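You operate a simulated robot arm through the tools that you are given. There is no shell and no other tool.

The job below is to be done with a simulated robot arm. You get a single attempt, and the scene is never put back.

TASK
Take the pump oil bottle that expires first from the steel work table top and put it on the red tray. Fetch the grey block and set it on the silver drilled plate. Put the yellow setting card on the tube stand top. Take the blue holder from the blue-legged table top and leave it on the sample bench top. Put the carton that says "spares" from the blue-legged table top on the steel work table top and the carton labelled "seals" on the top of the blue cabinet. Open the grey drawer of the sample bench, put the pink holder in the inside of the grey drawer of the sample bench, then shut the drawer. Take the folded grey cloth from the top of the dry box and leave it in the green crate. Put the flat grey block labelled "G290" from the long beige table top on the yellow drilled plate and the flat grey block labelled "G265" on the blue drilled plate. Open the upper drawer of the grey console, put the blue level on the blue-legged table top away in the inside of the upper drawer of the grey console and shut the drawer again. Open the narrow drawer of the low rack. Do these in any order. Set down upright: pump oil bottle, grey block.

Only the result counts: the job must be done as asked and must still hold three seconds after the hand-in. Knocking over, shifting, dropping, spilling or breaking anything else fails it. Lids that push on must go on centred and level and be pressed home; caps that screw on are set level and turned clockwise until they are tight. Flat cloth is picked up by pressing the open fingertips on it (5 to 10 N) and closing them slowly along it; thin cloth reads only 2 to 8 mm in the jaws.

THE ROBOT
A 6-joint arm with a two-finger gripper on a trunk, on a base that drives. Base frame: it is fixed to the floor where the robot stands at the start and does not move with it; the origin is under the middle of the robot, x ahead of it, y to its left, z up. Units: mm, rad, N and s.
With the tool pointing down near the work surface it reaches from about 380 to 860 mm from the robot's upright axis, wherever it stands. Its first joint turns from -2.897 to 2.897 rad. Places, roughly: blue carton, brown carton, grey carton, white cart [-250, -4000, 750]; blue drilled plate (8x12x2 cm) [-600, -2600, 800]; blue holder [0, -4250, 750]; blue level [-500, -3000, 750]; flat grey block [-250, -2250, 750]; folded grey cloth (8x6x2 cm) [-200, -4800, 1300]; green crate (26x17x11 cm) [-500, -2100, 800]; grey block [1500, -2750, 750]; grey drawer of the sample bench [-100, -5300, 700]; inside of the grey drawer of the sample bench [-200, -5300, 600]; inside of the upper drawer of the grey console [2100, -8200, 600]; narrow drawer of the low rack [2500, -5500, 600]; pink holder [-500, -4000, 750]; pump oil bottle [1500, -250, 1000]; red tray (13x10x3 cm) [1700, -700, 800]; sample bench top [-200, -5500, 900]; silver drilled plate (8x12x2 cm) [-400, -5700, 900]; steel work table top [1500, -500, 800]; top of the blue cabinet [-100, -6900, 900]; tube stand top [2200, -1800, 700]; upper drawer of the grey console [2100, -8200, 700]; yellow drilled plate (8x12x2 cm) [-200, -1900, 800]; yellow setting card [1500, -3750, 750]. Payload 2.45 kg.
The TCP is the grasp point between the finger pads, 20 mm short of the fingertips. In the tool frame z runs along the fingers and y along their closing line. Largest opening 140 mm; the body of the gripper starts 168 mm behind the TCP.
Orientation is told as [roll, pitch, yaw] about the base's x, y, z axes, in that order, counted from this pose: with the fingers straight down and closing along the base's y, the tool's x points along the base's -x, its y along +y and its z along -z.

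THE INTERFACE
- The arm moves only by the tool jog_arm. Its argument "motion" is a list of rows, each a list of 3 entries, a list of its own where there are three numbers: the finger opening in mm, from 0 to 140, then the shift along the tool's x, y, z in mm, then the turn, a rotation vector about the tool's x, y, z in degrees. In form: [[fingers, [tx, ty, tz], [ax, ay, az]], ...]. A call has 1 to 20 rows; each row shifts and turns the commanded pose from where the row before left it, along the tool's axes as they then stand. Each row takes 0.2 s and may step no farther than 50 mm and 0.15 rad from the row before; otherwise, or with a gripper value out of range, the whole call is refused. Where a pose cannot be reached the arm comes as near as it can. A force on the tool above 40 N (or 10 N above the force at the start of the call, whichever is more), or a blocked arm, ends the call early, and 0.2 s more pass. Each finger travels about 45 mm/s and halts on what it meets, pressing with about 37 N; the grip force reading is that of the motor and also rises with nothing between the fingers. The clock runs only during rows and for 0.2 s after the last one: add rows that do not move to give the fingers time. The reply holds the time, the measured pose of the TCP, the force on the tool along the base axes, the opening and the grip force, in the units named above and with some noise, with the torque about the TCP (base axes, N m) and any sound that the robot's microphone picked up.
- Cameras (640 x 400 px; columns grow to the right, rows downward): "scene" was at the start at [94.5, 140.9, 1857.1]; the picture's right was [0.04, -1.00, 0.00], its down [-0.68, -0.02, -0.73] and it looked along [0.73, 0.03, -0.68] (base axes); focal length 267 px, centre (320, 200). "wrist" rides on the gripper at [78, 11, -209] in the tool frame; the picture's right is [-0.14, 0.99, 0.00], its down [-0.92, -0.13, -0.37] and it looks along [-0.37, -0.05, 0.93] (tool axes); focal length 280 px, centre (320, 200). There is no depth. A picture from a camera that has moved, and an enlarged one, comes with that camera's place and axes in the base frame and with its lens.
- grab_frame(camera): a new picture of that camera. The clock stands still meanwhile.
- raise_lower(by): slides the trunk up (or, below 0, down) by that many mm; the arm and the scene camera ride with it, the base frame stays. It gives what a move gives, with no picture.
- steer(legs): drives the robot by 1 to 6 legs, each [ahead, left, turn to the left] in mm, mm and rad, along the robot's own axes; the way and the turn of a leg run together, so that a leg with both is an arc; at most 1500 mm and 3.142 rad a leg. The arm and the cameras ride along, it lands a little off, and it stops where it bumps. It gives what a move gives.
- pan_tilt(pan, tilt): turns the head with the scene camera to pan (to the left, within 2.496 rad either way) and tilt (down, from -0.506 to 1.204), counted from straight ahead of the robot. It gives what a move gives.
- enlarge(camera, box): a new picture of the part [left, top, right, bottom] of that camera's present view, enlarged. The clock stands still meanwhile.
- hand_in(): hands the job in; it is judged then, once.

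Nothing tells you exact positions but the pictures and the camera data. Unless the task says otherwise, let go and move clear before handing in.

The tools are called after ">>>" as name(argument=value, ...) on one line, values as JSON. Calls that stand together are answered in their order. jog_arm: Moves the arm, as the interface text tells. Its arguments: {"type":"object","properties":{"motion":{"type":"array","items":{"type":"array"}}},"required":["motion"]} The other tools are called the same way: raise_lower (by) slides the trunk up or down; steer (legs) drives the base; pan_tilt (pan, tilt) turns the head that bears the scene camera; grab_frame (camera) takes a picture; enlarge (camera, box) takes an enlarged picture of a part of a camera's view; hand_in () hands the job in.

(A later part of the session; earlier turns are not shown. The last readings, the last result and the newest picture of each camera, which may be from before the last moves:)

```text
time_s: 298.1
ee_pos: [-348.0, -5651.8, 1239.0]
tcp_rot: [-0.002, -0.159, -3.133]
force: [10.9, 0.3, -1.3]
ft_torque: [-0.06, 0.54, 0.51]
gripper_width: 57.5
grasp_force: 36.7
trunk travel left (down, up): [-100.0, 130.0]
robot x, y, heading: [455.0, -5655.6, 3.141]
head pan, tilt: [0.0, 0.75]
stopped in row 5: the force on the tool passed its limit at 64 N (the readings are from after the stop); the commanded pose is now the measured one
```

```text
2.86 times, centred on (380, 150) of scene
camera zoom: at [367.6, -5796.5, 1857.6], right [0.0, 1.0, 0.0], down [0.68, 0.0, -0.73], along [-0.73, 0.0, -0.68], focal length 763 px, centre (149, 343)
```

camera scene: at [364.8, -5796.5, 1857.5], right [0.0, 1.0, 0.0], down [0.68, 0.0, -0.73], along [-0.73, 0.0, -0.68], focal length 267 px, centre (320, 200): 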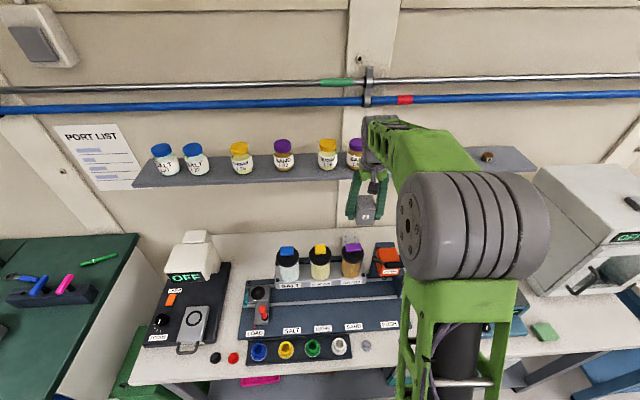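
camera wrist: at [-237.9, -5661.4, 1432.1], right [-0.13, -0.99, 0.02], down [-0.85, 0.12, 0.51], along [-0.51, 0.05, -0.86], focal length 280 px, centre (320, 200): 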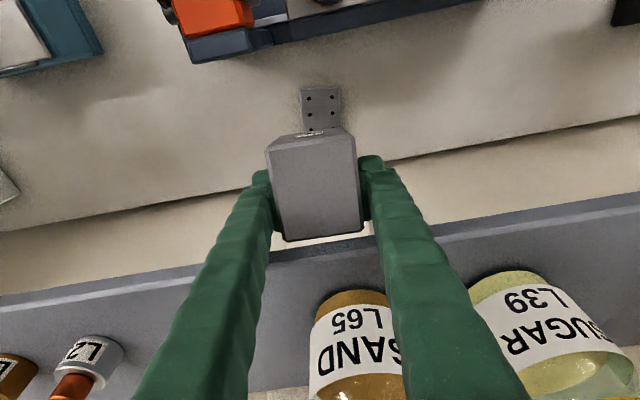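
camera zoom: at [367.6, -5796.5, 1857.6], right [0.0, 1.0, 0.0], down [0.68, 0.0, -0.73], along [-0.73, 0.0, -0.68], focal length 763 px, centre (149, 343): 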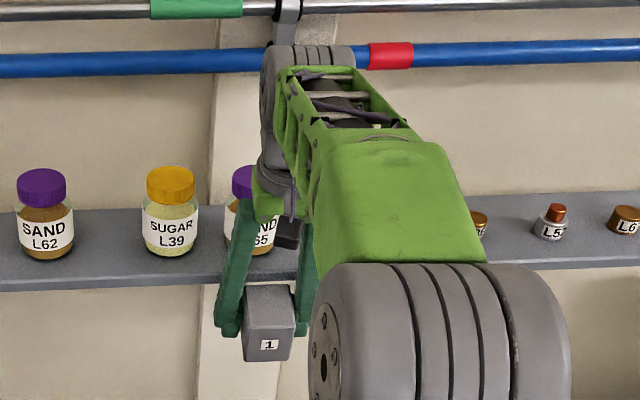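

The block's top edge met the shelf front and tilted in the grip. I'll back out the same way, set it on the bench again, and re-grip before a better-planned approach.

>>> jog_arm(motion=[[30, [25, 0, -4.4], [0, -1, 0]], [30, [36, 0, -6.3], [0, 0, 0]], [30, [36, 0, -6.3], [0, 0, 0]], [30, [36, 0, -6.3], [0, 0, 0]], [30, [36, 0, -6.3], [0, 0, 0]], [30, [36, 0, -6.3], [0, 0, 0]], [30, [36, 0, -6.3], [0, 0, 0]], [30, [32, 0, -5.6], [0, 0, 0]], [30, [0, 0, 0], [0, 0, 0]]])

>>> steer(legs=[[0, -266, 0]])

>>> grab_frame(camera="wrist")

>>> enlarge(camera="scene", box=[310, 200, 430, 300])

```text
time_s: 300.1
ee_pos: [-74.4, -5649.5, 1234.8]
tcp_rot: [-0.003, -0.177, -3.134]
force: [0.5, 0.1, -2.4]
ft_torque: [0.02, 0.0, -0.03]
gripper_width: 57.4
grasp_force: 37.2
trunk travel left (down, up): [-100.0, 130.0]
robot x, y, heading: [455.1, -5655.7, 3.141]
head pan, tilt: [0.0, 0.75]
```

```text
time_s: 303.0
ee_pos: [-74.5, -5387.1, 1236.8]
tcp_rot: [0.001, -0.178, -3.13]
force: [-0.1, 0.2, -2.3]
ft_torque: [-0.01, 0.05, 0.02]
gripper_width: 57.2
grasp_force: 37.1
trunk travel left (down, up): [-100.0, 130.0]
robot x, y, heading: [453.6, -5388.6, -3.137]
head pan, tilt: [0.0, 0.75]
```

```text
taken
camera wrist: at [39.2, -5396.6, 1427.9], right [-0.13, -0.99, 0.02], down [-0.84, 0.12, 0.53], along [-0.53, 0.05, -0.85], focal length 280 px, centre (320, 200)
```

wrist: 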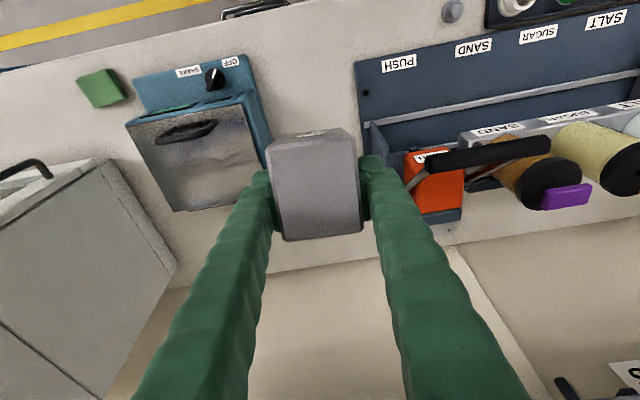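

```text
4.00 times, centred on (370, 250) of scene
camera zoom: at [365.2, -5532.0, 1857.4], right [0.0, 1.0, 0.0], down [0.68, 0.0, -0.73], along [-0.73, 0.0, -0.68], focal length 1069 px, centre (120, 0)
```

zoom: 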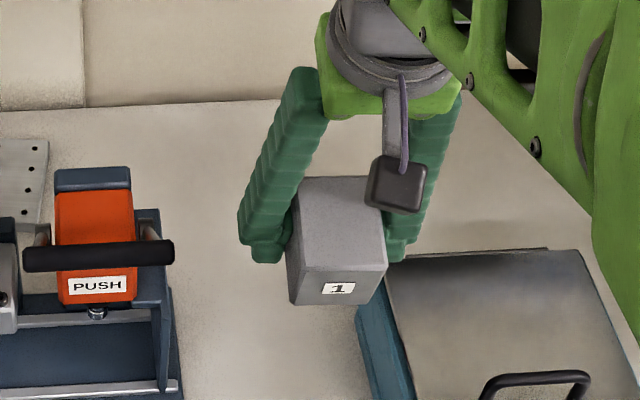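

The block hangs tilted ~15–20° in the grip. I rotate the tool so it becomes upright and set it down in the free area again.

>>> jog_arm(motion=[[30, [0, 0, 0], [0, 5, 0]], [30, [0, 0, 0], [0, 5, 0]], [30, [0, 0, 0], [0, 4, 0]], [30, [-3, 0, 45], [0, 0, 0]], [30, [-3, 0, 45], [0, 0, 0]], [30, [-3, 0, 45], [0, 0, 0]], [30, [-3, 0, 45], [0, 0, 0]], [30, [-3, 0, 45], [0, 0, 0]], [30, [-3, 0, 45], [0, 0, 0]], [30, [-2, 0, 30], [0, 0, 0]], [30, [0, 0, 0], [0, 0, 0]]])

>>> enlarge(camera="scene", box=[310, 240, 430, 340])

>>> grab_frame(camera="wrist")

```text
time_s: 305.4
ee_pos: [-75.0, -5386.5, 935.4]
tcp_rot: [-0.001, 0.063, -3.13]
force: [1.2, -0.3, -2.7]
ft_torque: [0.01, 0.05, 0.01]
gripper_width: 57.4
grasp_force: 37.0
trunk travel left (down, up): [-100.0, 130.0]
robot x, y, heading: [458.2, -5391.1, -3.142]
head pan, tilt: [0.0, 0.75]
```

```text
4.00 times, centred on (370, 290) of scene
camera zoom: at [365.4, -5532.4, 1857.4], right [0.0, 1.0, 0.0], down [0.68, 0.0, -0.73], along [-0.73, 0.0, -0.68], focal length 1069 px, centre (120, -160)
```

zoom: 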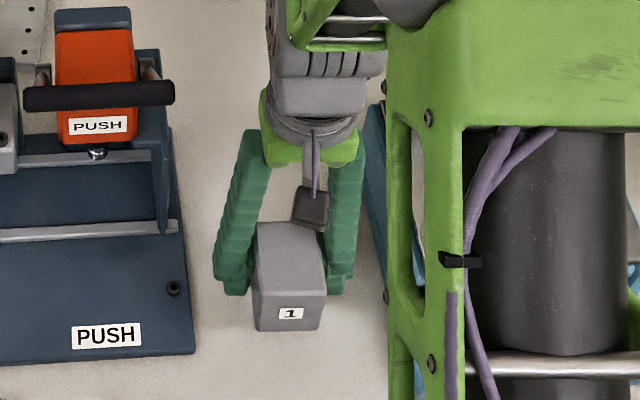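

```text
taken
camera wrist: at [-10.8, -5397.2, 1149.0], right [-0.13, -0.99, -0.01], down [-0.94, 0.12, 0.31], along [-0.3, 0.05, -0.95], focal length 280 px, centre (320, 200)
```

wrist: 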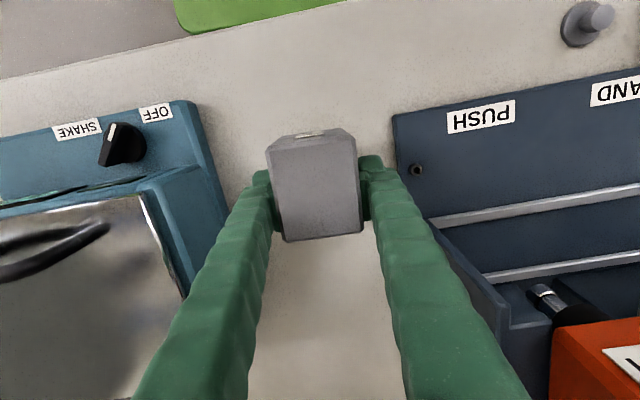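

It now looks upright. Lower to contact and release.

>>> jog_arm(motion=[[30, [-1.4, 0, 20], [0, 0, 0]], [30, [-0.9, 0, 14], [0, 0, 0]], [30, [-0.2, 0, 3], [0, 0, 0]], [30, [-0.2, 0, 3], [0, 0, 0]], [30, [-0.2, 0, 3], [0, 0, 0]], [30, [0, 0, 2], [0, 0, 0]], [30, [0, 0, 2], [0, 0, 0]], [30, [0, 0, 2], [0, 0, 0]], [30, [0, 0, 0], [0, 0, 0]]])

```text
time_s: 307.2
ee_pos: [-74.6, -5384.8, 890.7]
tcp_rot: [-0.001, 0.06, -3.13]
force: [6.1, 0.7, 20.1]
ft_torque: [-0.22, 0.26, 0.05]
gripper_width: 57.4
grasp_force: 37.0
trunk travel left (down, up): [-100.0, 130.0]
robot x, y, heading: [457.4, -5389.5, -3.142]
head pan, tilt: [0.0, 0.75]
stopped in row 8: the force on the tool passed its limit at 40 N (the readings are from after the stop); the commanded pose is now the measured one
```

>>> jog_arm(motion=[[30, [0, 0, -1.5], [0, 0, 0]], [55, [0, 0, 0], [0, 0, 0]], [65, [0, 0, 0], [0, 0, 0]], [80, [0, 0, 0], [0, 0, 0]], [88, [0, 0, 0], [0, 0, 0]], [88, [1.2, 0, -20], [0, 0, 0]], [88, [2.4, 0, -40], [0, 0, 0]], [88, [1.8, 0, -30], [0, 0, 0]], [88, [0, 0, 0], [0, -5, 0]], [88, [0, 0, 0], [0, -5, 0]], [88, [0, 0, 0], [0, -3.6, 0]], [88, [0, 0, 0], [0, 0, 0]]])

>>> grab_frame(camera="wrist")

>>> enlarge(camera="scene", box=[310, 240, 430, 340])

```text
time_s: 309.8
ee_pos: [-76.5, -5386.7, 980.9]
tcp_rot: [-0.002, -0.177, -3.13]
force: [-0.8, 0.1, -0.1]
ft_torque: [0.0, -0.03, -0.03]
gripper_width: 88.3
grasp_force: 0.1
trunk travel left (down, up): [-100.0, 130.0]
robot x, y, heading: [455.2, -5393.0, -3.142]
head pan, tilt: [0.0, 0.75]
```

```text
taken
camera wrist: at [36.5, -5395.7, 1172.9], right [-0.13, -0.99, 0.02], down [-0.84, 0.12, 0.53], along [-0.52, 0.05, -0.85], focal length 280 px, centre (320, 200)
```

wrist: 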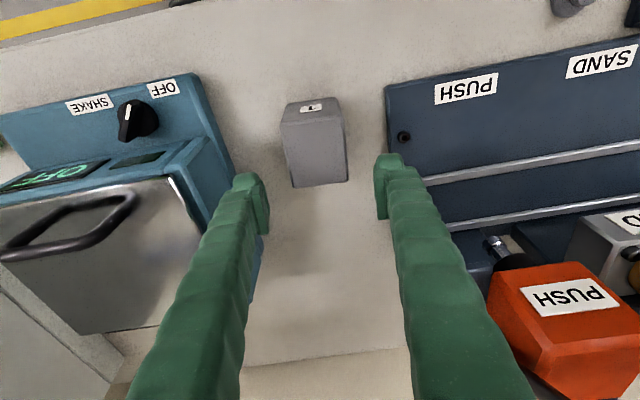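

```text
4.00 times, centred on (370, 290) of scene
camera zoom: at [365.2, -5532.2, 1857.4], right [0.0, 1.0, 0.0], down [0.68, 0.0, -0.73], along [-0.73, 0.0, -0.68], focal length 1069 px, centre (120, -160)
```

zoom: 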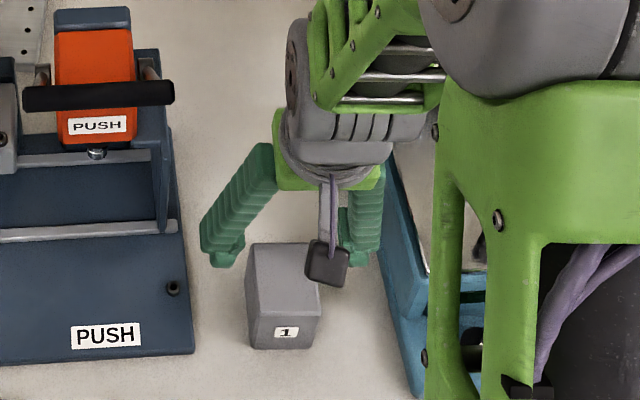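

Upright again, centre near [-61, -5384]. Re-grip with the 10° lean.

>>> jog_arm(motion=[[88, [14.5, -2, -2.5], [0, 0, 0]], [88, [5.4, 0, 30.5], [0, 0, 0]], [88, [5.4, 0, 30.5], [0, 0, 0]], [88, [5.4, 0, 30.5], [0, 0, 0]], [88, [0, 0, 0], [0, 0, 0]], [70, [0, 0, 0], [0, 0, 0]], [50, [0, 0, 0], [0, 0, 0]], [30, [0, 0, 0], [0, 0, 0]], [30, [0, 0, 0], [0, 0, 0]], [30, [0, 0, 0], [0, 0, 0]]])

>>> grab_frame(camera="wrist")

```text
time_s: 312.0
ee_pos: [-63.1, -5384.6, 887.3]
tcp_rot: [-0.002, -0.177, -3.131]
force: [-0.2, -0.6, 0.0]
ft_torque: [-0.01, 0.02, 0.02]
gripper_width: 57.4
grasp_force: 36.9
trunk travel left (down, up): [-100.0, 130.0]
robot x, y, heading: [456.3, -5386.1, -3.139]
head pan, tilt: [0.0, 0.75]
```

```text
taken
camera wrist: at [50.6, -5393.2, 1079.8], right [-0.13, -0.99, 0.02], down [-0.84, 0.12, 0.52], along [-0.52, 0.05, -0.85], focal length 280 px, centre (320, 200)
```

wrist: 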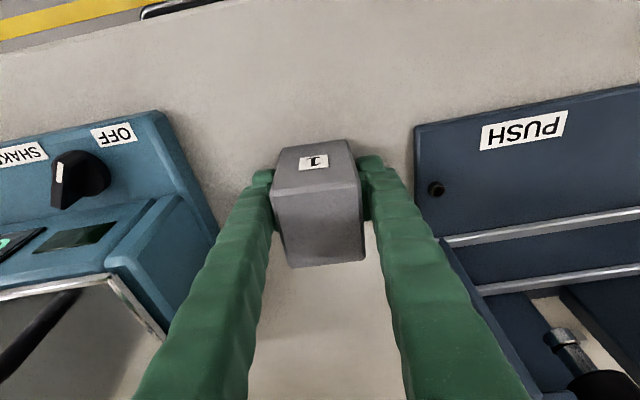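

Gripped. New route: stay low (below the shelf), go in through the free lane at y≈-5384 to x≈-350, then slide sideways behind the PUSH station and jars.

>>> jog_arm(motion=[[30, [-1, 0, -5], [0, 0, 0]], [30, [-3.9, 0, -22.3], [0, 0, 0]], [30, [-3.9, 0, -22.3], [0, 0, 0]], [30, [-3.9, 0, -22.3], [0, 0, 0]], [30, [-35, 0, 6.2], [0, 0, 0]], [30, [-35, 0, 6.2], [0, 0, 0]], [30, [-35, 0, 6.2], [0, 0, 0]], [30, [-35, 0, 6.2], [0, 0, 0]], [30, [-35, 0, 6.2], [0, 0, 0]], [30, [0, 0, 0], [0, 0, 0]]])

>>> grab_frame(camera="scene")

>>> grab_frame(camera="wrist")

```text
time_s: 314.2
ee_pos: [-239.7, -5384.8, 959.8]
tcp_rot: [-0.003, -0.176, -3.132]
force: [0.5, 0.2, -2.6]
ft_torque: [0.01, -0.03, 0.03]
gripper_width: 57.3
grasp_force: 36.9
trunk travel left (down, up): [-100.0, 130.0]
robot x, y, heading: [457.9, -5386.1, -3.14]
head pan, tilt: [0.0, 0.75]
```

```text
taken
camera scene: at [365.2, -5532.2, 1857.4], right [0.0, 1.0, 0.0], down [0.68, 0.0, -0.73], along [-0.73, 0.0, -0.68], focal length 267 px, centre (320, 200)
```

scene: 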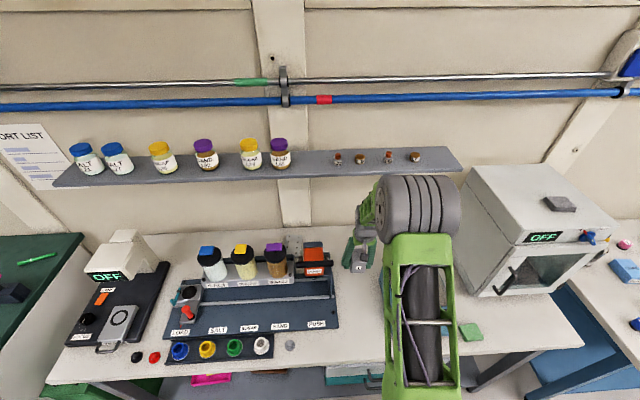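

```text
taken
camera wrist: at [-127.1, -5394.4, 1152.6], right [-0.13, -0.99, 0.02], down [-0.84, 0.12, 0.52], along [-0.52, 0.05, -0.85], focal length 280 px, centre (320, 200)
```

wrist: 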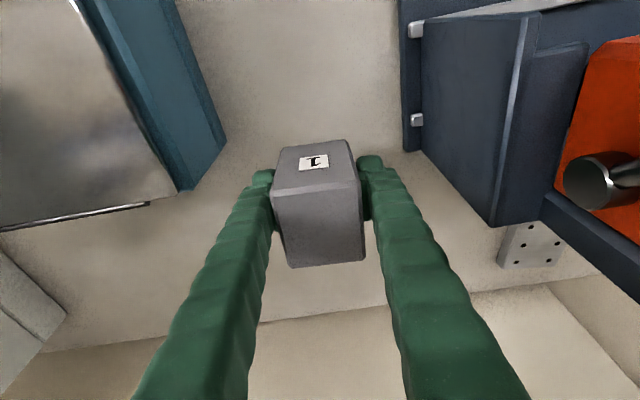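

The low lane shows the PUSH column may reach x≈-315 with top z≈1025, so I raise to TCP 1085 (block bottom ≈1045, still well under the shelf) before going in.

>>> jog_arm(motion=[[30, [-5.4, 0, -30.8], [0, 0, 0]], [30, [-5.4, 0, -30.8], [0, 0, 0]], [30, [-5.4, 0, -30.8], [0, 0, 0]], [30, [-5.4, 0, -30.8], [0, 0, 0]], [30, [-27, 0, 4.8], [0, 0, 0]], [30, [-27, 0, 4.8], [0, 0, 0]], [30, [-27, 0, 4.8], [0, 0, 0]], [30, [-27, 0, 4.8], [0, 0, 0]], [30, [0, 0, 0], [0, 0, 0]]])

>>> grab_frame(camera="wrist")

>>> enlarge(camera="scene", box=[260, 130, 460, 290])

```text
time_s: 316.2
ee_pos: [-348.9, -5387.5, 1086.0]
tcp_rot: [-0.003, -0.177, -3.131]
force: [-0.3, 0.3, -1.9]
ft_torque: [0.05, 0.01, -0.01]
gripper_width: 57.3
grasp_force: 37.2
trunk travel left (down, up): [-100.0, 130.0]
robot x, y, heading: [455.4, -5388.2, -3.137]
head pan, tilt: [0.0, 0.75]
```

```text
taken
camera wrist: at [-236.2, -5396.4, 1278.7], right [-0.13, -0.99, 0.02], down [-0.84, 0.12, 0.52], along [-0.52, 0.05, -0.85], focal length 280 px, centre (320, 200)
```

wrist: 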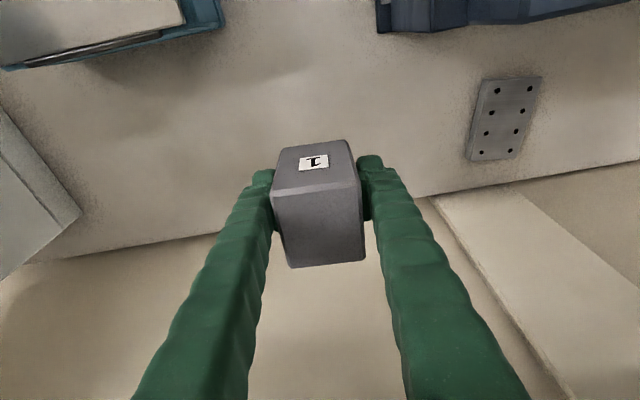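

```text
2.50 times, centred on (360, 210) of scene
camera zoom: at [365.5, -5532.2, 1857.4], right [0.0, 1.0, 0.0], down [0.68, 0.0, -0.73], along [-0.73, 0.0, -0.68], focal length 668 px, centre (220, 175)
```

zoom: 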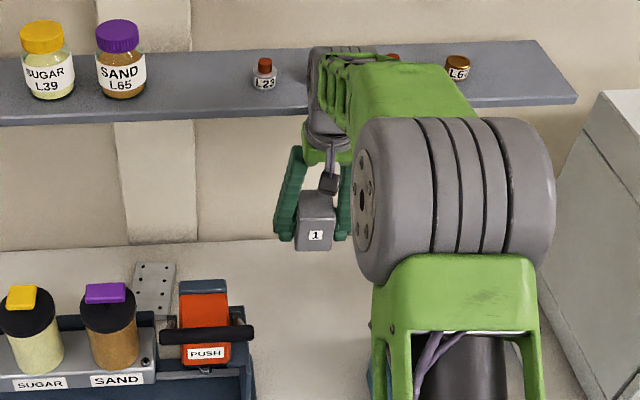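

Now I see the whole plate: centre [-390, -5659], near edge x≈-330. I sidestep 270 mm along behind the stations.

>>> steer(legs=[[0, 270, -0.004]])

>>> grab_frame(camera="wrist")

>>> enlarge(camera="scene", box=[260, 100, 460, 290])

```text
time_s: 318.8
ee_pos: [-343.4, -5628.2, 1083.8]
tcp_rot: [-0.003, -0.167, -3.135]
force: [8.1, -0.4, -0.8]
ft_torque: [0.07, 1.71, 0.17]
gripper_width: 57.3
grasp_force: 37.4
trunk travel left (down, up): [-100.0, 130.0]
robot x, y, heading: [455.0, -5638.5, 3.137]
head pan, tilt: [0.0, 0.75]
stopped in leg 1: the force on the tool passed its limit at 53 N (the readings are from after the stop); the commanded pose is now the measured one
```

```text
taken
camera wrist: at [-232.8, -5638.7, 1277.5], right [-0.13, -0.99, 0.02], down [-0.85, 0.12, 0.52], along [-0.52, 0.05, -0.86], focal length 280 px, centre (320, 200)
```

wrist: 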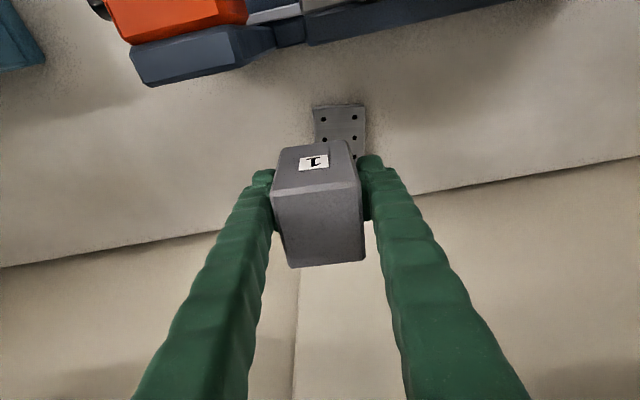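

```text
2.11 times, centred on (360, 195) of scene
camera zoom: at [366.8, -5778.7, 1857.5], right [0.0, 1.0, 0.0], down [0.68, 0.0, -0.73], along [-0.73, 0.0, -0.68], focal length 562 px, centre (236, 210)
```

zoom: 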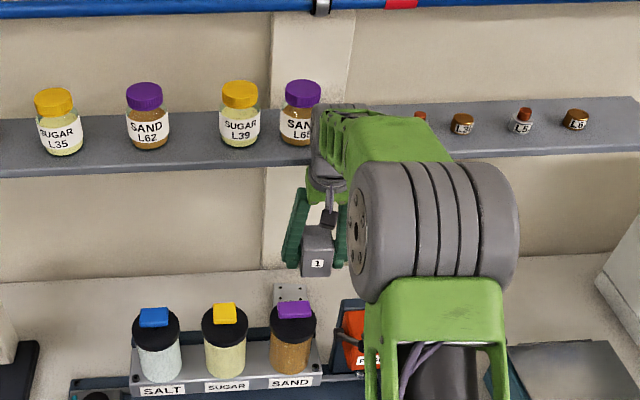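

The gripper's coupling brushed the shelf front (shelf edge is nearer, x≈-350). I back off and return to re-grip with a larger lean (16°) plus a 12° yaw.

>>> jog_arm(motion=[[30, [10, 0, -1.7], [0, 0, 0]], [30, [12, 0, -2], [0, -0.5, 0]], [30, [0, 0, 0], [0, 0, 0]]])

>>> steer(legs=[[0, -245, 0]])

>>> jog_arm(motion=[[30, [35, 0, -6.2], [0, 0, 0]], [30, [35, 0, -6.2], [0, 0, 0]], [30, [35, 0, -6.2], [0, 0, 0]], [30, [35, 0, -6.2], [0, 0, 0]], [30, [35, 0, -6.2], [0, 0, 0]], [30, [35, 0, -6.2], [0, 0, 0]], [30, [30, 0, -5], [0, 0, 0]], [30, [5.2, 0, 29.5], [0, 0, 0]], [30, [5.2, 0, 29.5], [0, 0, 0]], [30, [5.2, 0, 29.5], [0, 0, 0]], [30, [5.2, 0, 29.5], [0, 0, 0]], [30, [5.2, 0, 29.5], [0, 0, 0]], [30, [0, 0, 0], [0, 0, 0]]])

>>> grab_frame(camera="wrist")

```text
time_s: 319.6
ee_pos: [-323.7, -5628.6, 1084.1]
tcp_rot: [-0.004, -0.178, -3.138]
force: [0.8, 0.4, -2.0]
ft_torque: [0.01, 0.0, 0.0]
gripper_width: 57.6
grasp_force: 37.0
trunk travel left (down, up): [-100.0, 130.0]
robot x, y, heading: [456.5, -5638.0, 3.137]
head pan, tilt: [0.0, 0.75]
```

```text
time_s: 322.4
ee_pos: [-323.2, -5382.8, 1083.8]
tcp_rot: [-0.001, -0.177, -3.136]
force: [-0.1, -0.3, -2.5]
ft_torque: [0.01, 0.03, -0.02]
gripper_width: 57.6
grasp_force: 36.9
trunk travel left (down, up): [-100.0, 130.0]
robot x, y, heading: [460.0, -5391.1, 3.139]
head pan, tilt: [0.0, 0.75]
```

```text
time_s: 325.2
ee_pos: [-80.3, -5381.7, 932.7]
tcp_rot: [-0.003, -0.177, -3.137]
force: [0.9, 0.2, -2.5]
ft_torque: [-0.04, -0.01, 0.01]
gripper_width: 57.5
grasp_force: 37.3
trunk travel left (down, up): [-100.0, 130.0]
robot x, y, heading: [460.7, -5392.4, 3.139]
head pan, tilt: [0.0, 0.75]
```

```text
taken
camera wrist: at [33.4, -5391.6, 1124.9], right [-0.13, -0.99, 0.02], down [-0.84, 0.12, 0.53], along [-0.52, 0.05, -0.85], focal length 280 px, centre (320, 200)
```

wrist: 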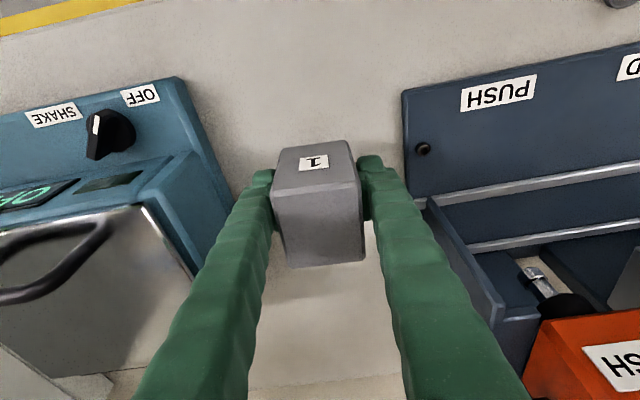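

>>> jog_arm(motion=[[30, [0, 0, 0], [0, 0, -6]], [30, [0, 0, 0], [0, 0, -6]], [30, [4.2, 0, 24], [0, 0, 0]], [30, [2.6, 0, 15], [0, 0, 0]], [30, [0.5, 0, 2.5], [0, 0, 0]], [30, [0.5, 0, 2.5], [0, 0, 0]], [30, [0.4, 0, 2], [0, 0, 0]], [30, [0.4, 0, 2], [0, 0, 0]], [30, [0, 0, 0], [0, 0, 0]]])

```text
time_s: 327.2
ee_pos: [-80.1, -5378.8, 886.3]
tcp_rot: [-0.041, -0.177, -2.924]
force: [1.6, 11.3, 36.7]
ft_torque: [-0.78, -0.25, 0.02]
gripper_width: 57.7
grasp_force: 37.4
trunk travel left (down, up): [-100.0, 130.0]
robot x, y, heading: [459.4, -5389.3, 3.139]
head pan, tilt: [0.0, 0.75]
```

>>> jog_arm(motion=[[30, [-0.3, 0, -2], [0, 0, 0]], [55, [0, 0, 0], [0, 0, 0]], [65, [0, 0, 0], [0, 0, 0]], [80, [0, 0, 0], [0, 0, 0]], [88, [0, 0, 0], [0, 0, 0]], [88, [-3.5, 0, -20], [0, 0, 0]], [88, [-7, 0, -40], [0, 0, 0]], [88, [-5.2, 0, -30], [0, 0, 0]], [88, [0, 0, 0], [0, 0, 0]]])

>>> grab_frame(camera="wrist")

>>> enlarge(camera="scene", box=[310, 240, 430, 340])

```text
time_s: 329.2
ee_pos: [-78.1, -5382.0, 978.5]
tcp_rot: [-0.041, -0.173, -2.923]
force: [0.0, -0.6, -0.7]
ft_torque: [0.01, 0.03, 0.01]
gripper_width: 88.3
grasp_force: 0.1
trunk travel left (down, up): [-100.0, 130.0]
robot x, y, heading: [455.9, -5392.8, 3.139]
head pan, tilt: [0.0, 0.75]
```

```text
taken
camera wrist: at [34.4, -5377.1, 1170.1], right [0.08, -1.0, -0.02], down [-0.85, -0.07, 0.53], along [-0.53, -0.03, -0.85], focal length 280 px, centre (320, 200)
```

wrist: 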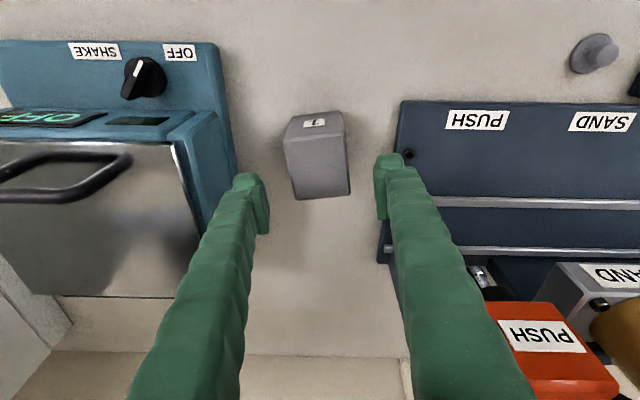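

```text
4.00 times, centred on (370, 290) of scene
camera zoom: at [365.8, -5533.0, 1857.4], right [0.0, 1.0, 0.0], down [0.68, 0.0, -0.73], along [-0.73, 0.0, -0.68], focal length 1069 px, centre (120, -160)
```

zoom: 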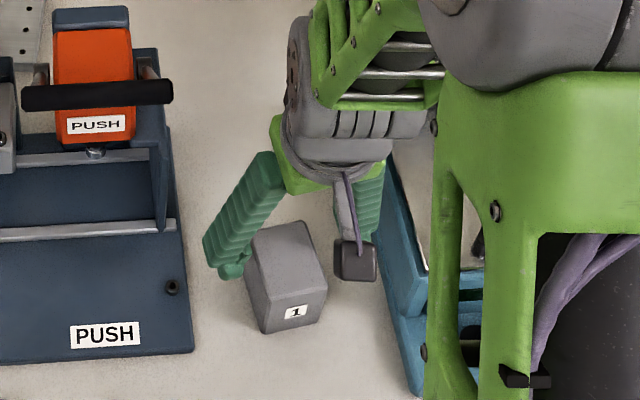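

Block stands, yawed ~12°. I level the closing line, lean the tool to 16°, and re-grip.

>>> jog_arm(motion=[[88, [0, 0, 0], [-2.4, 0, 0]], [88, [0, 0, 0], [0, -6, 0]], [88, [2, 0, -0.5], [0, 0, 0]], [88, [8.3, 0, 28.8], [0, 0, 0]], [88, [0, 0, 0], [0, 0, 0]]])

>>> grab_frame(camera="wrist")

```text
time_s: 330.4
ee_pos: [-77.2, -5387.4, 958.6]
tcp_rot: [0.008, -0.279, -2.922]
force: [0.0, 0.2, -0.9]
ft_torque: [-0.01, -0.01, -0.02]
gripper_width: 88.1
grasp_force: 0.1
out of reach, approached as far as the arm can: row 2, 4
trunk travel left (down, up): [-100.0, 130.0]
robot x, y, heading: [452.6, -5390.9, 3.14]
head pan, tilt: [0.0, 0.75]
```

```text
taken
camera wrist: at [52.9, -5367.4, 1138.2], right [0.09, -1.0, 0.05], down [-0.79, -0.04, 0.61], along [-0.6, -0.09, -0.79], focal length 280 px, centre (320, 200)
```

wrist: 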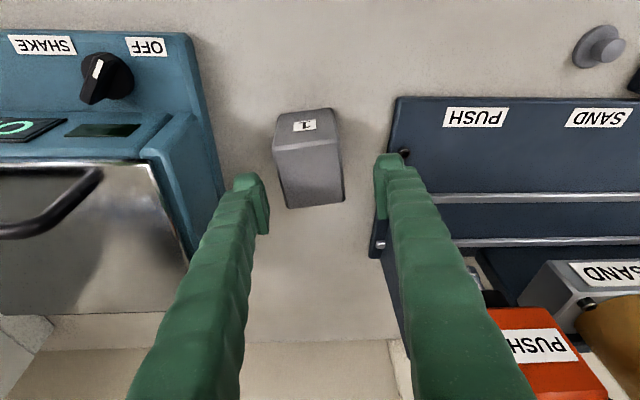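

The leaned pose is too close to the robot. I raise, back the base up 130 mm, and re-extend to the block.

>>> jog_arm(motion=[[88, [-5.5, 0, -19], [0, 0, 0]], [88, [-5.5, 0, -19], [0, 0, 0]], [88, [0, 0, 0], [0, 0, 0]]])

>>> steer(legs=[[-130, 0, 0]])

>>> jog_arm(motion=[[88, [-31, -7, 9], [0, 0, 0]], [88, [-31, -7, 9], [0, 0, 0]], [88, [-31, -7, 9], [0, 0, 0]], [88, [-31, -7, 9], [0, 0, 0]], [88, [0, 0, 0], [0, 0, 0]]])

>>> grab_frame(camera="wrist")

```text
time_s: 331.2
ee_pos: [-79.4, -5387.7, 998.2]
tcp_rot: [0.001, -0.277, -2.922]
force: [-0.4, 1.0, 1.0]
ft_torque: [0.0, -0.01, 0.02]
gripper_width: 87.9
grasp_force: 0.0
trunk travel left (down, up): [-100.0, 130.0]
robot x, y, heading: [459.9, -5391.1, 3.139]
head pan, tilt: [0.0, 0.75]
```

```text
time_s: 332.5
ee_pos: [50.9, -5387.4, 998.4]
tcp_rot: [0.002, -0.278, -2.926]
force: [0.5, 0.1, 0.8]
ft_torque: [-0.02, 0.02, 0.0]
gripper_width: 88.0
grasp_force: 0.0
trunk travel left (down, up): [-100.0, 130.0]
robot x, y, heading: [590.5, -5393.2, 3.134]
head pan, tilt: [0.0, 0.75]
```

```text
time_s: 333.7
ee_pos: [-82.8, -5388.2, 998.5]
tcp_rot: [0.001, -0.278, -2.925]
force: [-0.3, 0.0, 0.3]
ft_torque: [-0.02, 0.05, -0.02]
gripper_width: 88.1
grasp_force: 0.0
trunk travel left (down, up): [-100.0, 130.0]
robot x, y, heading: [590.2, -5391.5, 3.136]
head pan, tilt: [0.0, 0.75]
```

```text
taken
camera wrist: at [49.7, -5369.8, 1177.9], right [0.08, -1.0, 0.04], down [-0.79, -0.04, 0.61], along [-0.6, -0.08, -0.79], focal length 280 px, centre (320, 200)
```

wrist: 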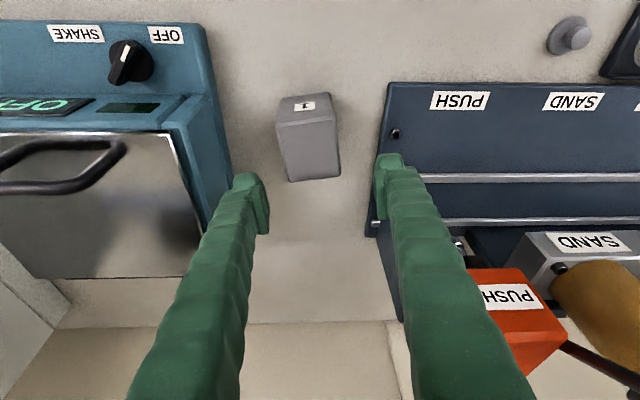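

>>> jog_arm(motion=[[88, [8.5, -6.4, -2.4], [0, 0, 0]], [88, [7.55, 0, 26.45], [0, 0, 0]], [88, [7.55, 0, 26.45], [0, 0, 0]], [88, [7.55, 0, 26.45], [0, 0, 0]], [88, [7.55, 0, 26.45], [0, 0, 0]], [88, [0, 0, 0], [0, 0, 0]]])

>>> grab_frame(camera="wrist")

```text
time_s: 335.1
ee_pos: [-75.6, -5379.8, 887.4]
tcp_rot: [0.001, -0.277, -2.923]
force: [0.0, 0.4, 0.5]
ft_torque: [0.0, 0.01, 0.02]
gripper_width: 88.1
grasp_force: 0.0
trunk travel left (down, up): [-100.0, 130.0]
robot x, y, heading: [591.3, -5389.2, 3.136]
head pan, tilt: [0.0, 0.75]
```

```text
taken
camera wrist: at [55.7, -5361.4, 1067.7], right [0.08, -1.0, 0.04], down [-0.79, -0.04, 0.61], along [-0.6, -0.08, -0.79], focal length 280 px, centre (320, 200)
```

wrist: 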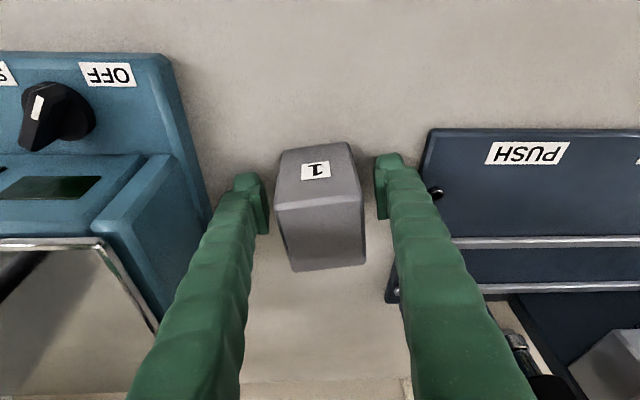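

>>> jog_arm(motion=[[70, [0, 0, 0], [0, 0, 0]], [50, [0, 0, 0], [0, 0, 0]], [30, [0, 0, 0], [0, 0, 0]], [30, [0, 0, 0], [0, 0, 0]], [30, [0, 0, 0], [0, 0, 0]], [30, [-1.4, 0, -5], [0, 0, 0]], [30, [-4.1, 0, -14.4], [0, 0, 0]], [30, [-8.2, 0, -28.8], [0, 0, 0]], [30, [-8.2, 0, -28.8], [0, 0, 0]], [30, [-8.2, 0, -28.8], [0, 0, 0]], [30, [-8.2, 0, -28.8], [0, 0, 0]], [30, [-8.2, 0, -28.8], [0, 0, 0]], [30, [-8.2, 0, -28.8], [0, 0, 0]], [30, [0, 0, 0], [0, 0, 0]]])

>>> steer(legs=[[135, 0, 0.006]])

>>> grab_frame(camera="wrist")

```text
time_s: 338.1
ee_pos: [-74.0, -5378.9, 1088.6]
tcp_rot: [0.001, -0.277, -2.926]
force: [-0.4, -1.4, -3.4]
ft_torque: [0.0, 0.0, -0.01]
gripper_width: 57.5
grasp_force: 36.7
trunk travel left (down, up): [-100.0, 130.0]
robot x, y, heading: [584.6, -5388.4, 3.134]
head pan, tilt: [0.0, 0.75]
```

```text
time_s: 339.4
ee_pos: [-210.5, -5383.0, 1086.9]
tcp_rot: [0.001, -0.276, -2.919]
force: [-1.2, 0.4, -3.0]
ft_torque: [-0.01, -0.06, -0.01]
gripper_width: 57.6
grasp_force: 37.5
trunk travel left (down, up): [-100.0, 130.0]
robot x, y, heading: [455.0, -5392.7, -3.145]
head pan, tilt: [0.0, 0.75]
```

```text
taken
camera wrist: at [-79.4, -5363.2, 1266.8], right [0.09, -1.0, 0.04], down [-0.79, -0.05, 0.61], along [-0.6, -0.08, -0.79], focal length 280 px, centre (320, 200)
```

wrist: 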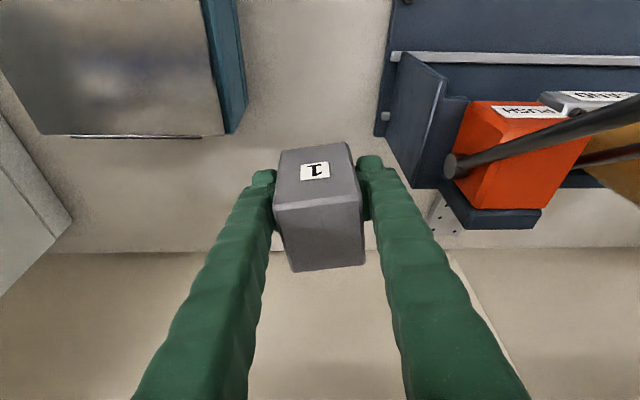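

>>> jog_arm(motion=[[30, [-29.4, -6.6, 3.65], [0, 0, 0]], [30, [-29.4, -6.6, 3.65], [0, 0, 0]], [30, [-29.4, -6.6, 3.65], [0, 0, 0]], [30, [-29.4, -6.6, 3.65], [0, 0, 0]], [30, [0, 0, 0], [0, 0, 0]]])

>>> steer(legs=[[0, 272, 0]])

>>> grab_frame(camera="wrist")

>>> enlarge(camera="scene", box=[260, 100, 460, 290])

```text
time_s: 340.6
ee_pos: [-328.7, -5382.1, 1106.0]
tcp_rot: [0.002, -0.278, -2.92]
force: [0.1, -0.1, -3.3]
ft_torque: [0.0, 0.0, -0.01]
gripper_width: 57.7
grasp_force: 37.1
trunk travel left (down, up): [-100.0, 130.0]
robot x, y, heading: [450.5, -5392.6, -3.138]
head pan, tilt: [0.0, 0.75]
```

```text
time_s: 343.6
ee_pos: [-328.3, -5653.4, 1105.5]
tcp_rot: [0.002, -0.277, -2.924]
force: [0.2, 0.0, -2.3]
ft_torque: [0.02, 0.0, -0.04]
gripper_width: 57.5
grasp_force: 37.4
trunk travel left (down, up): [-100.0, 130.0]
robot x, y, heading: [453.9, -5662.9, 3.149]
head pan, tilt: [0.0, 0.75]
```

```text
taken
camera wrist: at [-197.6, -5634.6, 1285.1], right [0.09, -1.0, 0.04], down [-0.79, -0.05, 0.61], along [-0.6, -0.08, -0.79], focal length 280 px, centre (320, 200)
```

wrist: 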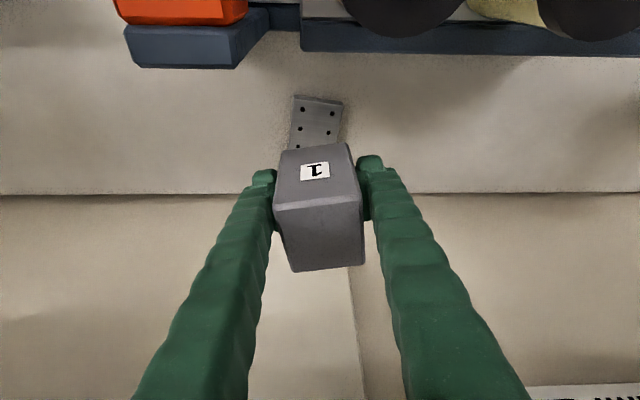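

```text
2.11 times, centred on (360, 195) of scene
camera zoom: at [361.0, -5806.7, 1857.4], right [0.0, 1.0, 0.0], down [0.68, 0.0, -0.73], along [-0.73, 0.0, -0.68], focal length 562 px, centre (236, 210)
```

zoom: 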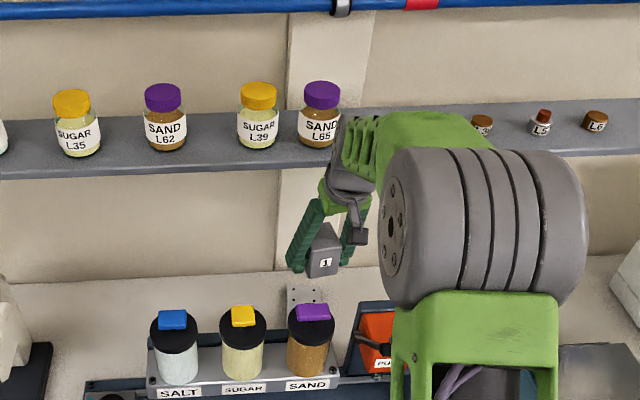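

In position over the plate with no contact. I descend to 1000, move in to x≈-363, then down to just above the plate.

>>> jog_arm(motion=[[30, [7.24, 0, 25.4], [0, 0, 0]], [30, [7.24, 0, 25.4], [0, 0, 0]], [30, [7.24, 0, 25.4], [0, 0, 0]], [30, [7.24, 0, 25.4], [0, 0, 0]], [30, [0, 0, 0], [0, 0, 0]]])

>>> jog_arm(motion=[[30, [-16.6, -2, 4.75], [0, 0, 0]], [30, [-16.6, -2, 4.75], [0, 0, 0]], [30, [0, 0, 0], [0, 0, 0]]])

>>> grab_frame(camera="wrist")

>>> enlarge(camera="scene", box=[260, 130, 460, 320])

```text
time_s: 344.8
ee_pos: [-328.7, -5655.4, 999.2]
tcp_rot: [0.002, -0.278, -2.922]
force: [0.0, 0.3, -2.2]
ft_torque: [-0.02, -0.02, -0.04]
gripper_width: 57.5
grasp_force: 37.3
trunk travel left (down, up): [-100.0, 130.0]
robot x, y, heading: [453.2, -5662.1, 3.139]
head pan, tilt: [0.0, 0.75]
```

```text
time_s: 345.6
ee_pos: [-363.9, -5656.7, 998.8]
tcp_rot: [0.002, -0.278, -2.923]
force: [-1.3, 0.6, -1.6]
ft_torque: [-0.04, -0.04, -0.03]
gripper_width: 57.6
grasp_force: 37.3
trunk travel left (down, up): [-100.0, 130.0]
robot x, y, heading: [452.6, -5667.0, 3.143]
head pan, tilt: [0.0, 0.75]
```

```text
taken
camera wrist: at [-232.3, -5638.0, 1178.4], right [0.09, -1.0, 0.04], down [-0.79, -0.05, 0.61], along [-0.6, -0.08, -0.79], focal length 280 px, centre (320, 200)
```

wrist: 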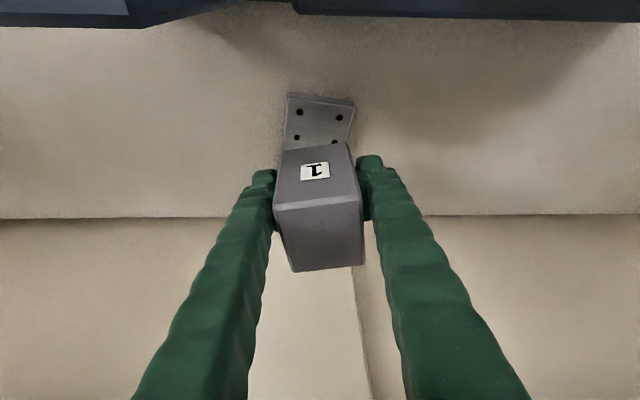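

```text
2.11 times, centred on (360, 225) of scene
camera zoom: at [361.1, -5806.3, 1857.4], right [0.0, 1.0, 0.0], down [0.68, 0.0, -0.73], along [-0.73, 0.0, -0.68], focal length 562 px, centre (236, 147)
```

zoom: 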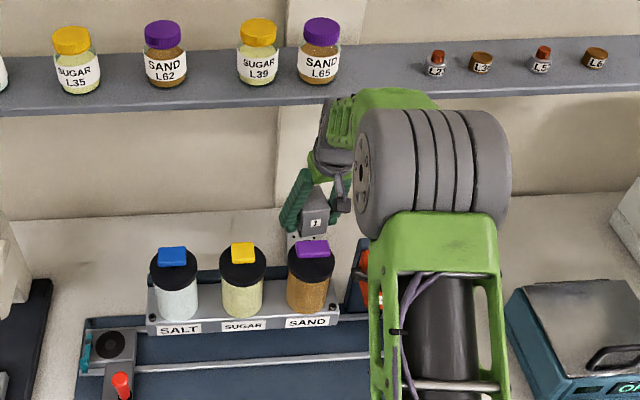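

>>> jog_arm(motion=[[30, [7.3, 0, 25.6], [0, 0, 0]], [30, [7.3, 0, 25.6], [0, 0, 0]], [30, [6.3, 0, 22], [0, 0, 0]], [30, [0, 0, 0], [0, 0, 0]]])

>>> grab_frame(camera="wrist")

```text
time_s: 346.6
ee_pos: [-363.3, -5656.9, 923.2]
tcp_rot: [0.003, -0.276, -2.921]
force: [-0.4, 0.3, -2.6]
ft_torque: [0.01, -0.03, -0.01]
gripper_width: 57.4
grasp_force: 37.7
trunk travel left (down, up): [-100.0, 130.0]
robot x, y, heading: [450.0, -5662.4, 3.144]
head pan, tilt: [0.0, 0.75]
```

```text
taken
camera wrist: at [-231.4, -5638.0, 1103.4], right [0.09, -1.0, 0.04], down [-0.79, -0.05, 0.61], along [-0.6, -0.08, -0.79], focal length 280 px, centre (320, 200)
```

wrist: 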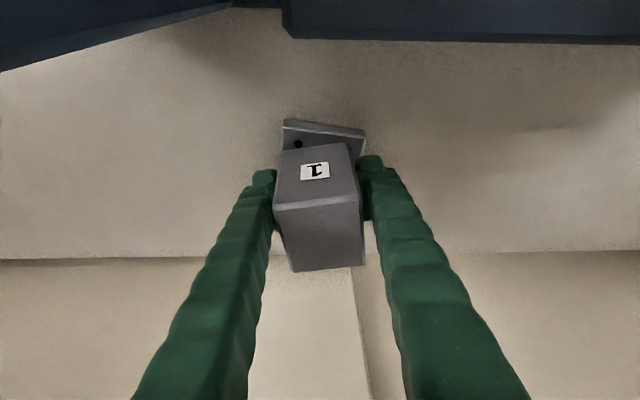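

>>> jog_arm(motion=[[30, [1.7, 0, 5.8], [0, 0, 0]], [30, [1.1, 0, 3.8], [0, 0, 0]], [30, [0.6, 0, 1.9], [0, 0, 0]], [30, [0.6, 0, 1.9], [0, 0, 0]], [30, [0, 0, 0], [0, 0, 0]]])

```text
time_s: 347.8
ee_pos: [-362.7, -5657.5, 910.2]
tcp_rot: [0.002, -0.277, -2.923]
force: [-0.8, -0.9, -2.9]
ft_torque: [0.02, -0.04, 0.01]
gripper_width: 57.3
grasp_force: 37.2
trunk travel left (down, up): [-100.0, 130.0]
robot x, y, heading: [453.0, -5667.6, 3.146]
head pan, tilt: [0.0, 0.75]
```

>>> jog_arm(motion=[[30, [0.6, 0, 1.9], [0, 0, 0]], [30, [0.6, 0, 1.9], [0, 0, 0]], [30, [0.3, 0, 1], [0, 0, 0]], [30, [0, 0, 0], [0, 0, 0]]])

```text
time_s: 348.8
ee_pos: [-363.2, -5657.0, 905.2]
tcp_rot: [-0.001, -0.278, -2.922]
force: [0.6, 0.4, 9.1]
ft_torque: [0.08, -0.37, 0.01]
gripper_width: 57.5
grasp_force: 37.3
trunk travel left (down, up): [-100.0, 130.0]
robot x, y, heading: [451.8, -5665.0, 3.146]
head pan, tilt: [0.0, 0.75]
```

Contact on the plate. I release slowly, then lift straight up and back out.

>>> jog_arm(motion=[[55, [0, 0, 0], [0, 0, 0]], [62, [0, 0, 0], [0, 0, 0]], [70, [0, 0, 0], [0, 0, 0]], [80, [0, 0, 0], [0, 0, 0]], [80, [0, 0, 0], [0, 0, 0]], [80, [-5.5, 0, -19], [0, 0, 0]], [80, [-8.2, 0, -28.8], [0, 0, 0]], [80, [-8.2, 0, -28.8], [0, 0, 0]], [80, [-5.5, 0, -19.2], [0, 0, 0]], [80, [0, 0, 0], [0, 0, 0]]])

>>> grab_frame(camera="wrist")

>>> enlarge(camera="scene", box=[260, 160, 420, 310])

```text
time_s: 351.0
ee_pos: [-362.3, -5656.7, 1004.3]
tcp_rot: [0.002, -0.276, -2.921]
force: [-0.4, -0.2, -0.3]
ft_torque: [0.01, 0.02, 0.0]
gripper_width: 79.8
grasp_force: 0.0
trunk travel left (down, up): [-100.0, 130.0]
robot x, y, heading: [451.0, -5665.7, 3.136]
head pan, tilt: [0.0, 0.75]
```

```text
taken
camera wrist: at [-231.6, -5638.0, 1184.2], right [0.09, -1.0, 0.04], down [-0.79, -0.05, 0.61], along [-0.6, -0.08, -0.79], focal length 280 px, centre (320, 200)
```

wrist: 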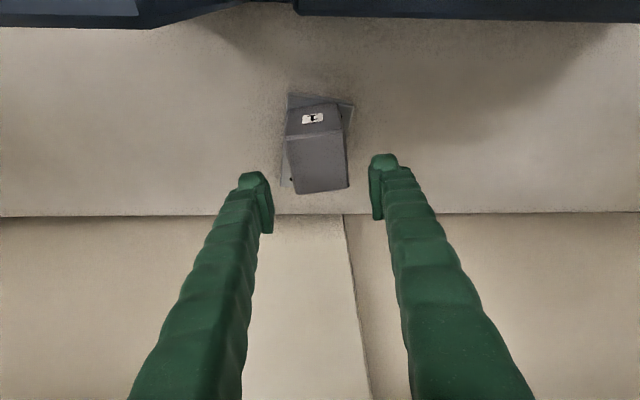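

```text
2.67 times, centred on (340, 235) of scene
camera zoom: at [361.1, -5806.3, 1857.4], right [0.0, 1.0, 0.0], down [0.68, 0.0, -0.73], along [-0.73, 0.0, -0.68], focal length 712 px, centre (267, 107)
```

zoom: 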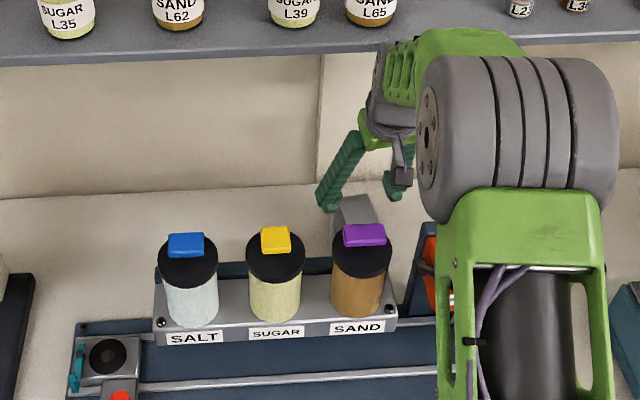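

The grey block stands on the silver plate. I retreat along the same safe path.

>>> jog_arm(motion=[[80, [16, 3.7, -4.6], [0, 0, 0]], [80, [16, 3.7, -4.6], [0, 0, 0]], [80, [-7.24, 0, -25.4], [0, 0, 0]], [80, [-7.24, 0, -25.4], [0, 0, 0]], [80, [-7.24, 0, -25.4], [0, 0, 0]], [80, [-7.24, 0, -25.4], [0, 0, 0]], [80, [0, 0, 0], [0, 0, 0]]])

>>> steer(legs=[[0, -275, 0]])

>>> grab_frame(camera="wrist")

```text
time_s: 352.6
ee_pos: [-329.2, -5656.7, 1110.4]
tcp_rot: [0.002, -0.276, -2.923]
force: [0.2, -0.3, 0.5]
ft_torque: [0.01, 0.01, 0.0]
gripper_width: 79.9
grasp_force: 0.0
trunk travel left (down, up): [-100.0, 130.0]
robot x, y, heading: [454.4, -5668.5, 3.142]
head pan, tilt: [0.0, 0.75]
```

```text
time_s: 355.6
ee_pos: [-329.8, -5382.6, 1110.5]
tcp_rot: [0.002, -0.277, -2.923]
force: [0.9, 0.0, 0.1]
ft_torque: [-0.02, -0.01, 0.01]
gripper_width: 80.1
grasp_force: 0.0
trunk travel left (down, up): [-100.0, 130.0]
robot x, y, heading: [449.9, -5386.0, 3.14]
head pan, tilt: [0.0, 0.75]
```

```text
taken
camera wrist: at [-197.8, -5363.4, 1289.9], right [0.09, -1.0, 0.04], down [-0.79, -0.04, 0.61], along [-0.6, -0.08, -0.79], focal length 280 px, centre (320, 200)
```

wrist: 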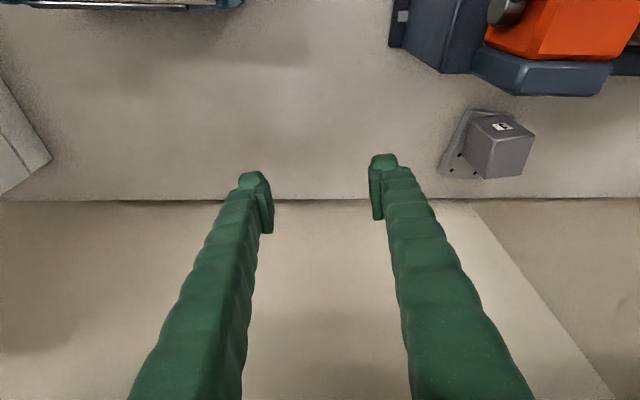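

>>> enlarge(camera="wrist", box=[420, 90, 560, 200])

>>> jog_arm(motion=[[80, [40, 9, -11], [0, 0, 0]], [80, [40, 9, -11], [0, 0, 0]], [80, [40, 9, -11], [0, 0, 0]], [80, [35, 8, -10], [0, 0, 0]], [80, [0, 0, 0], [0, 5.3, 0]], [80, [0, 0, 0], [0, 5.3, 0]], [80, [0, 0, 0], [0, 5.3, 0]], [80, [0, 0, 0], [0, 0, 6.2]], [80, [0, 0, 0], [0, 0, 6.2]], [80, [0, 0, 0], [0, 0, 0]]])

```text
3.64 times, centred on (490, 145) of wrist
camera zoom: at [-197.8, -5363.4, 1289.9], right [0.09, -1.0, 0.04], down [-0.79, -0.04, 0.61], along [-0.6, -0.08, -0.79], focal length 1020 px, centre (-298, 400)
```

zoom: 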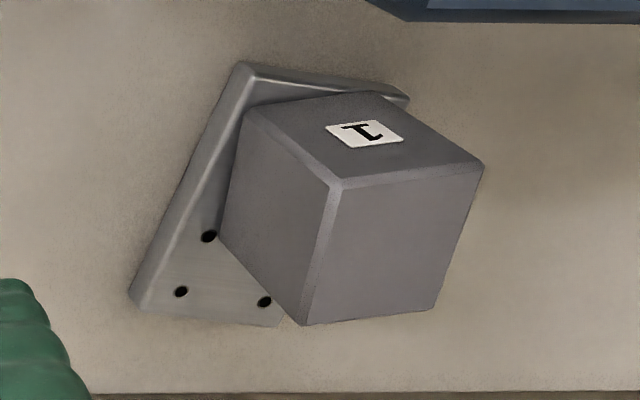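

```text
time_s: 357.8
ee_pos: [-164.8, -5380.8, 1108.8]
tcp_rot: [0.003, 0.0, -3.14]
force: [0.4, -0.4, -0.8]
ft_torque: [-0.01, -0.02, -0.02]
gripper_width: 79.9
grasp_force: 0.1
trunk travel left (down, up): [-100.0, 130.0]
robot x, y, heading: [452.2, -5390.3, 3.143]
head pan, tilt: [0.0, 0.75]
```

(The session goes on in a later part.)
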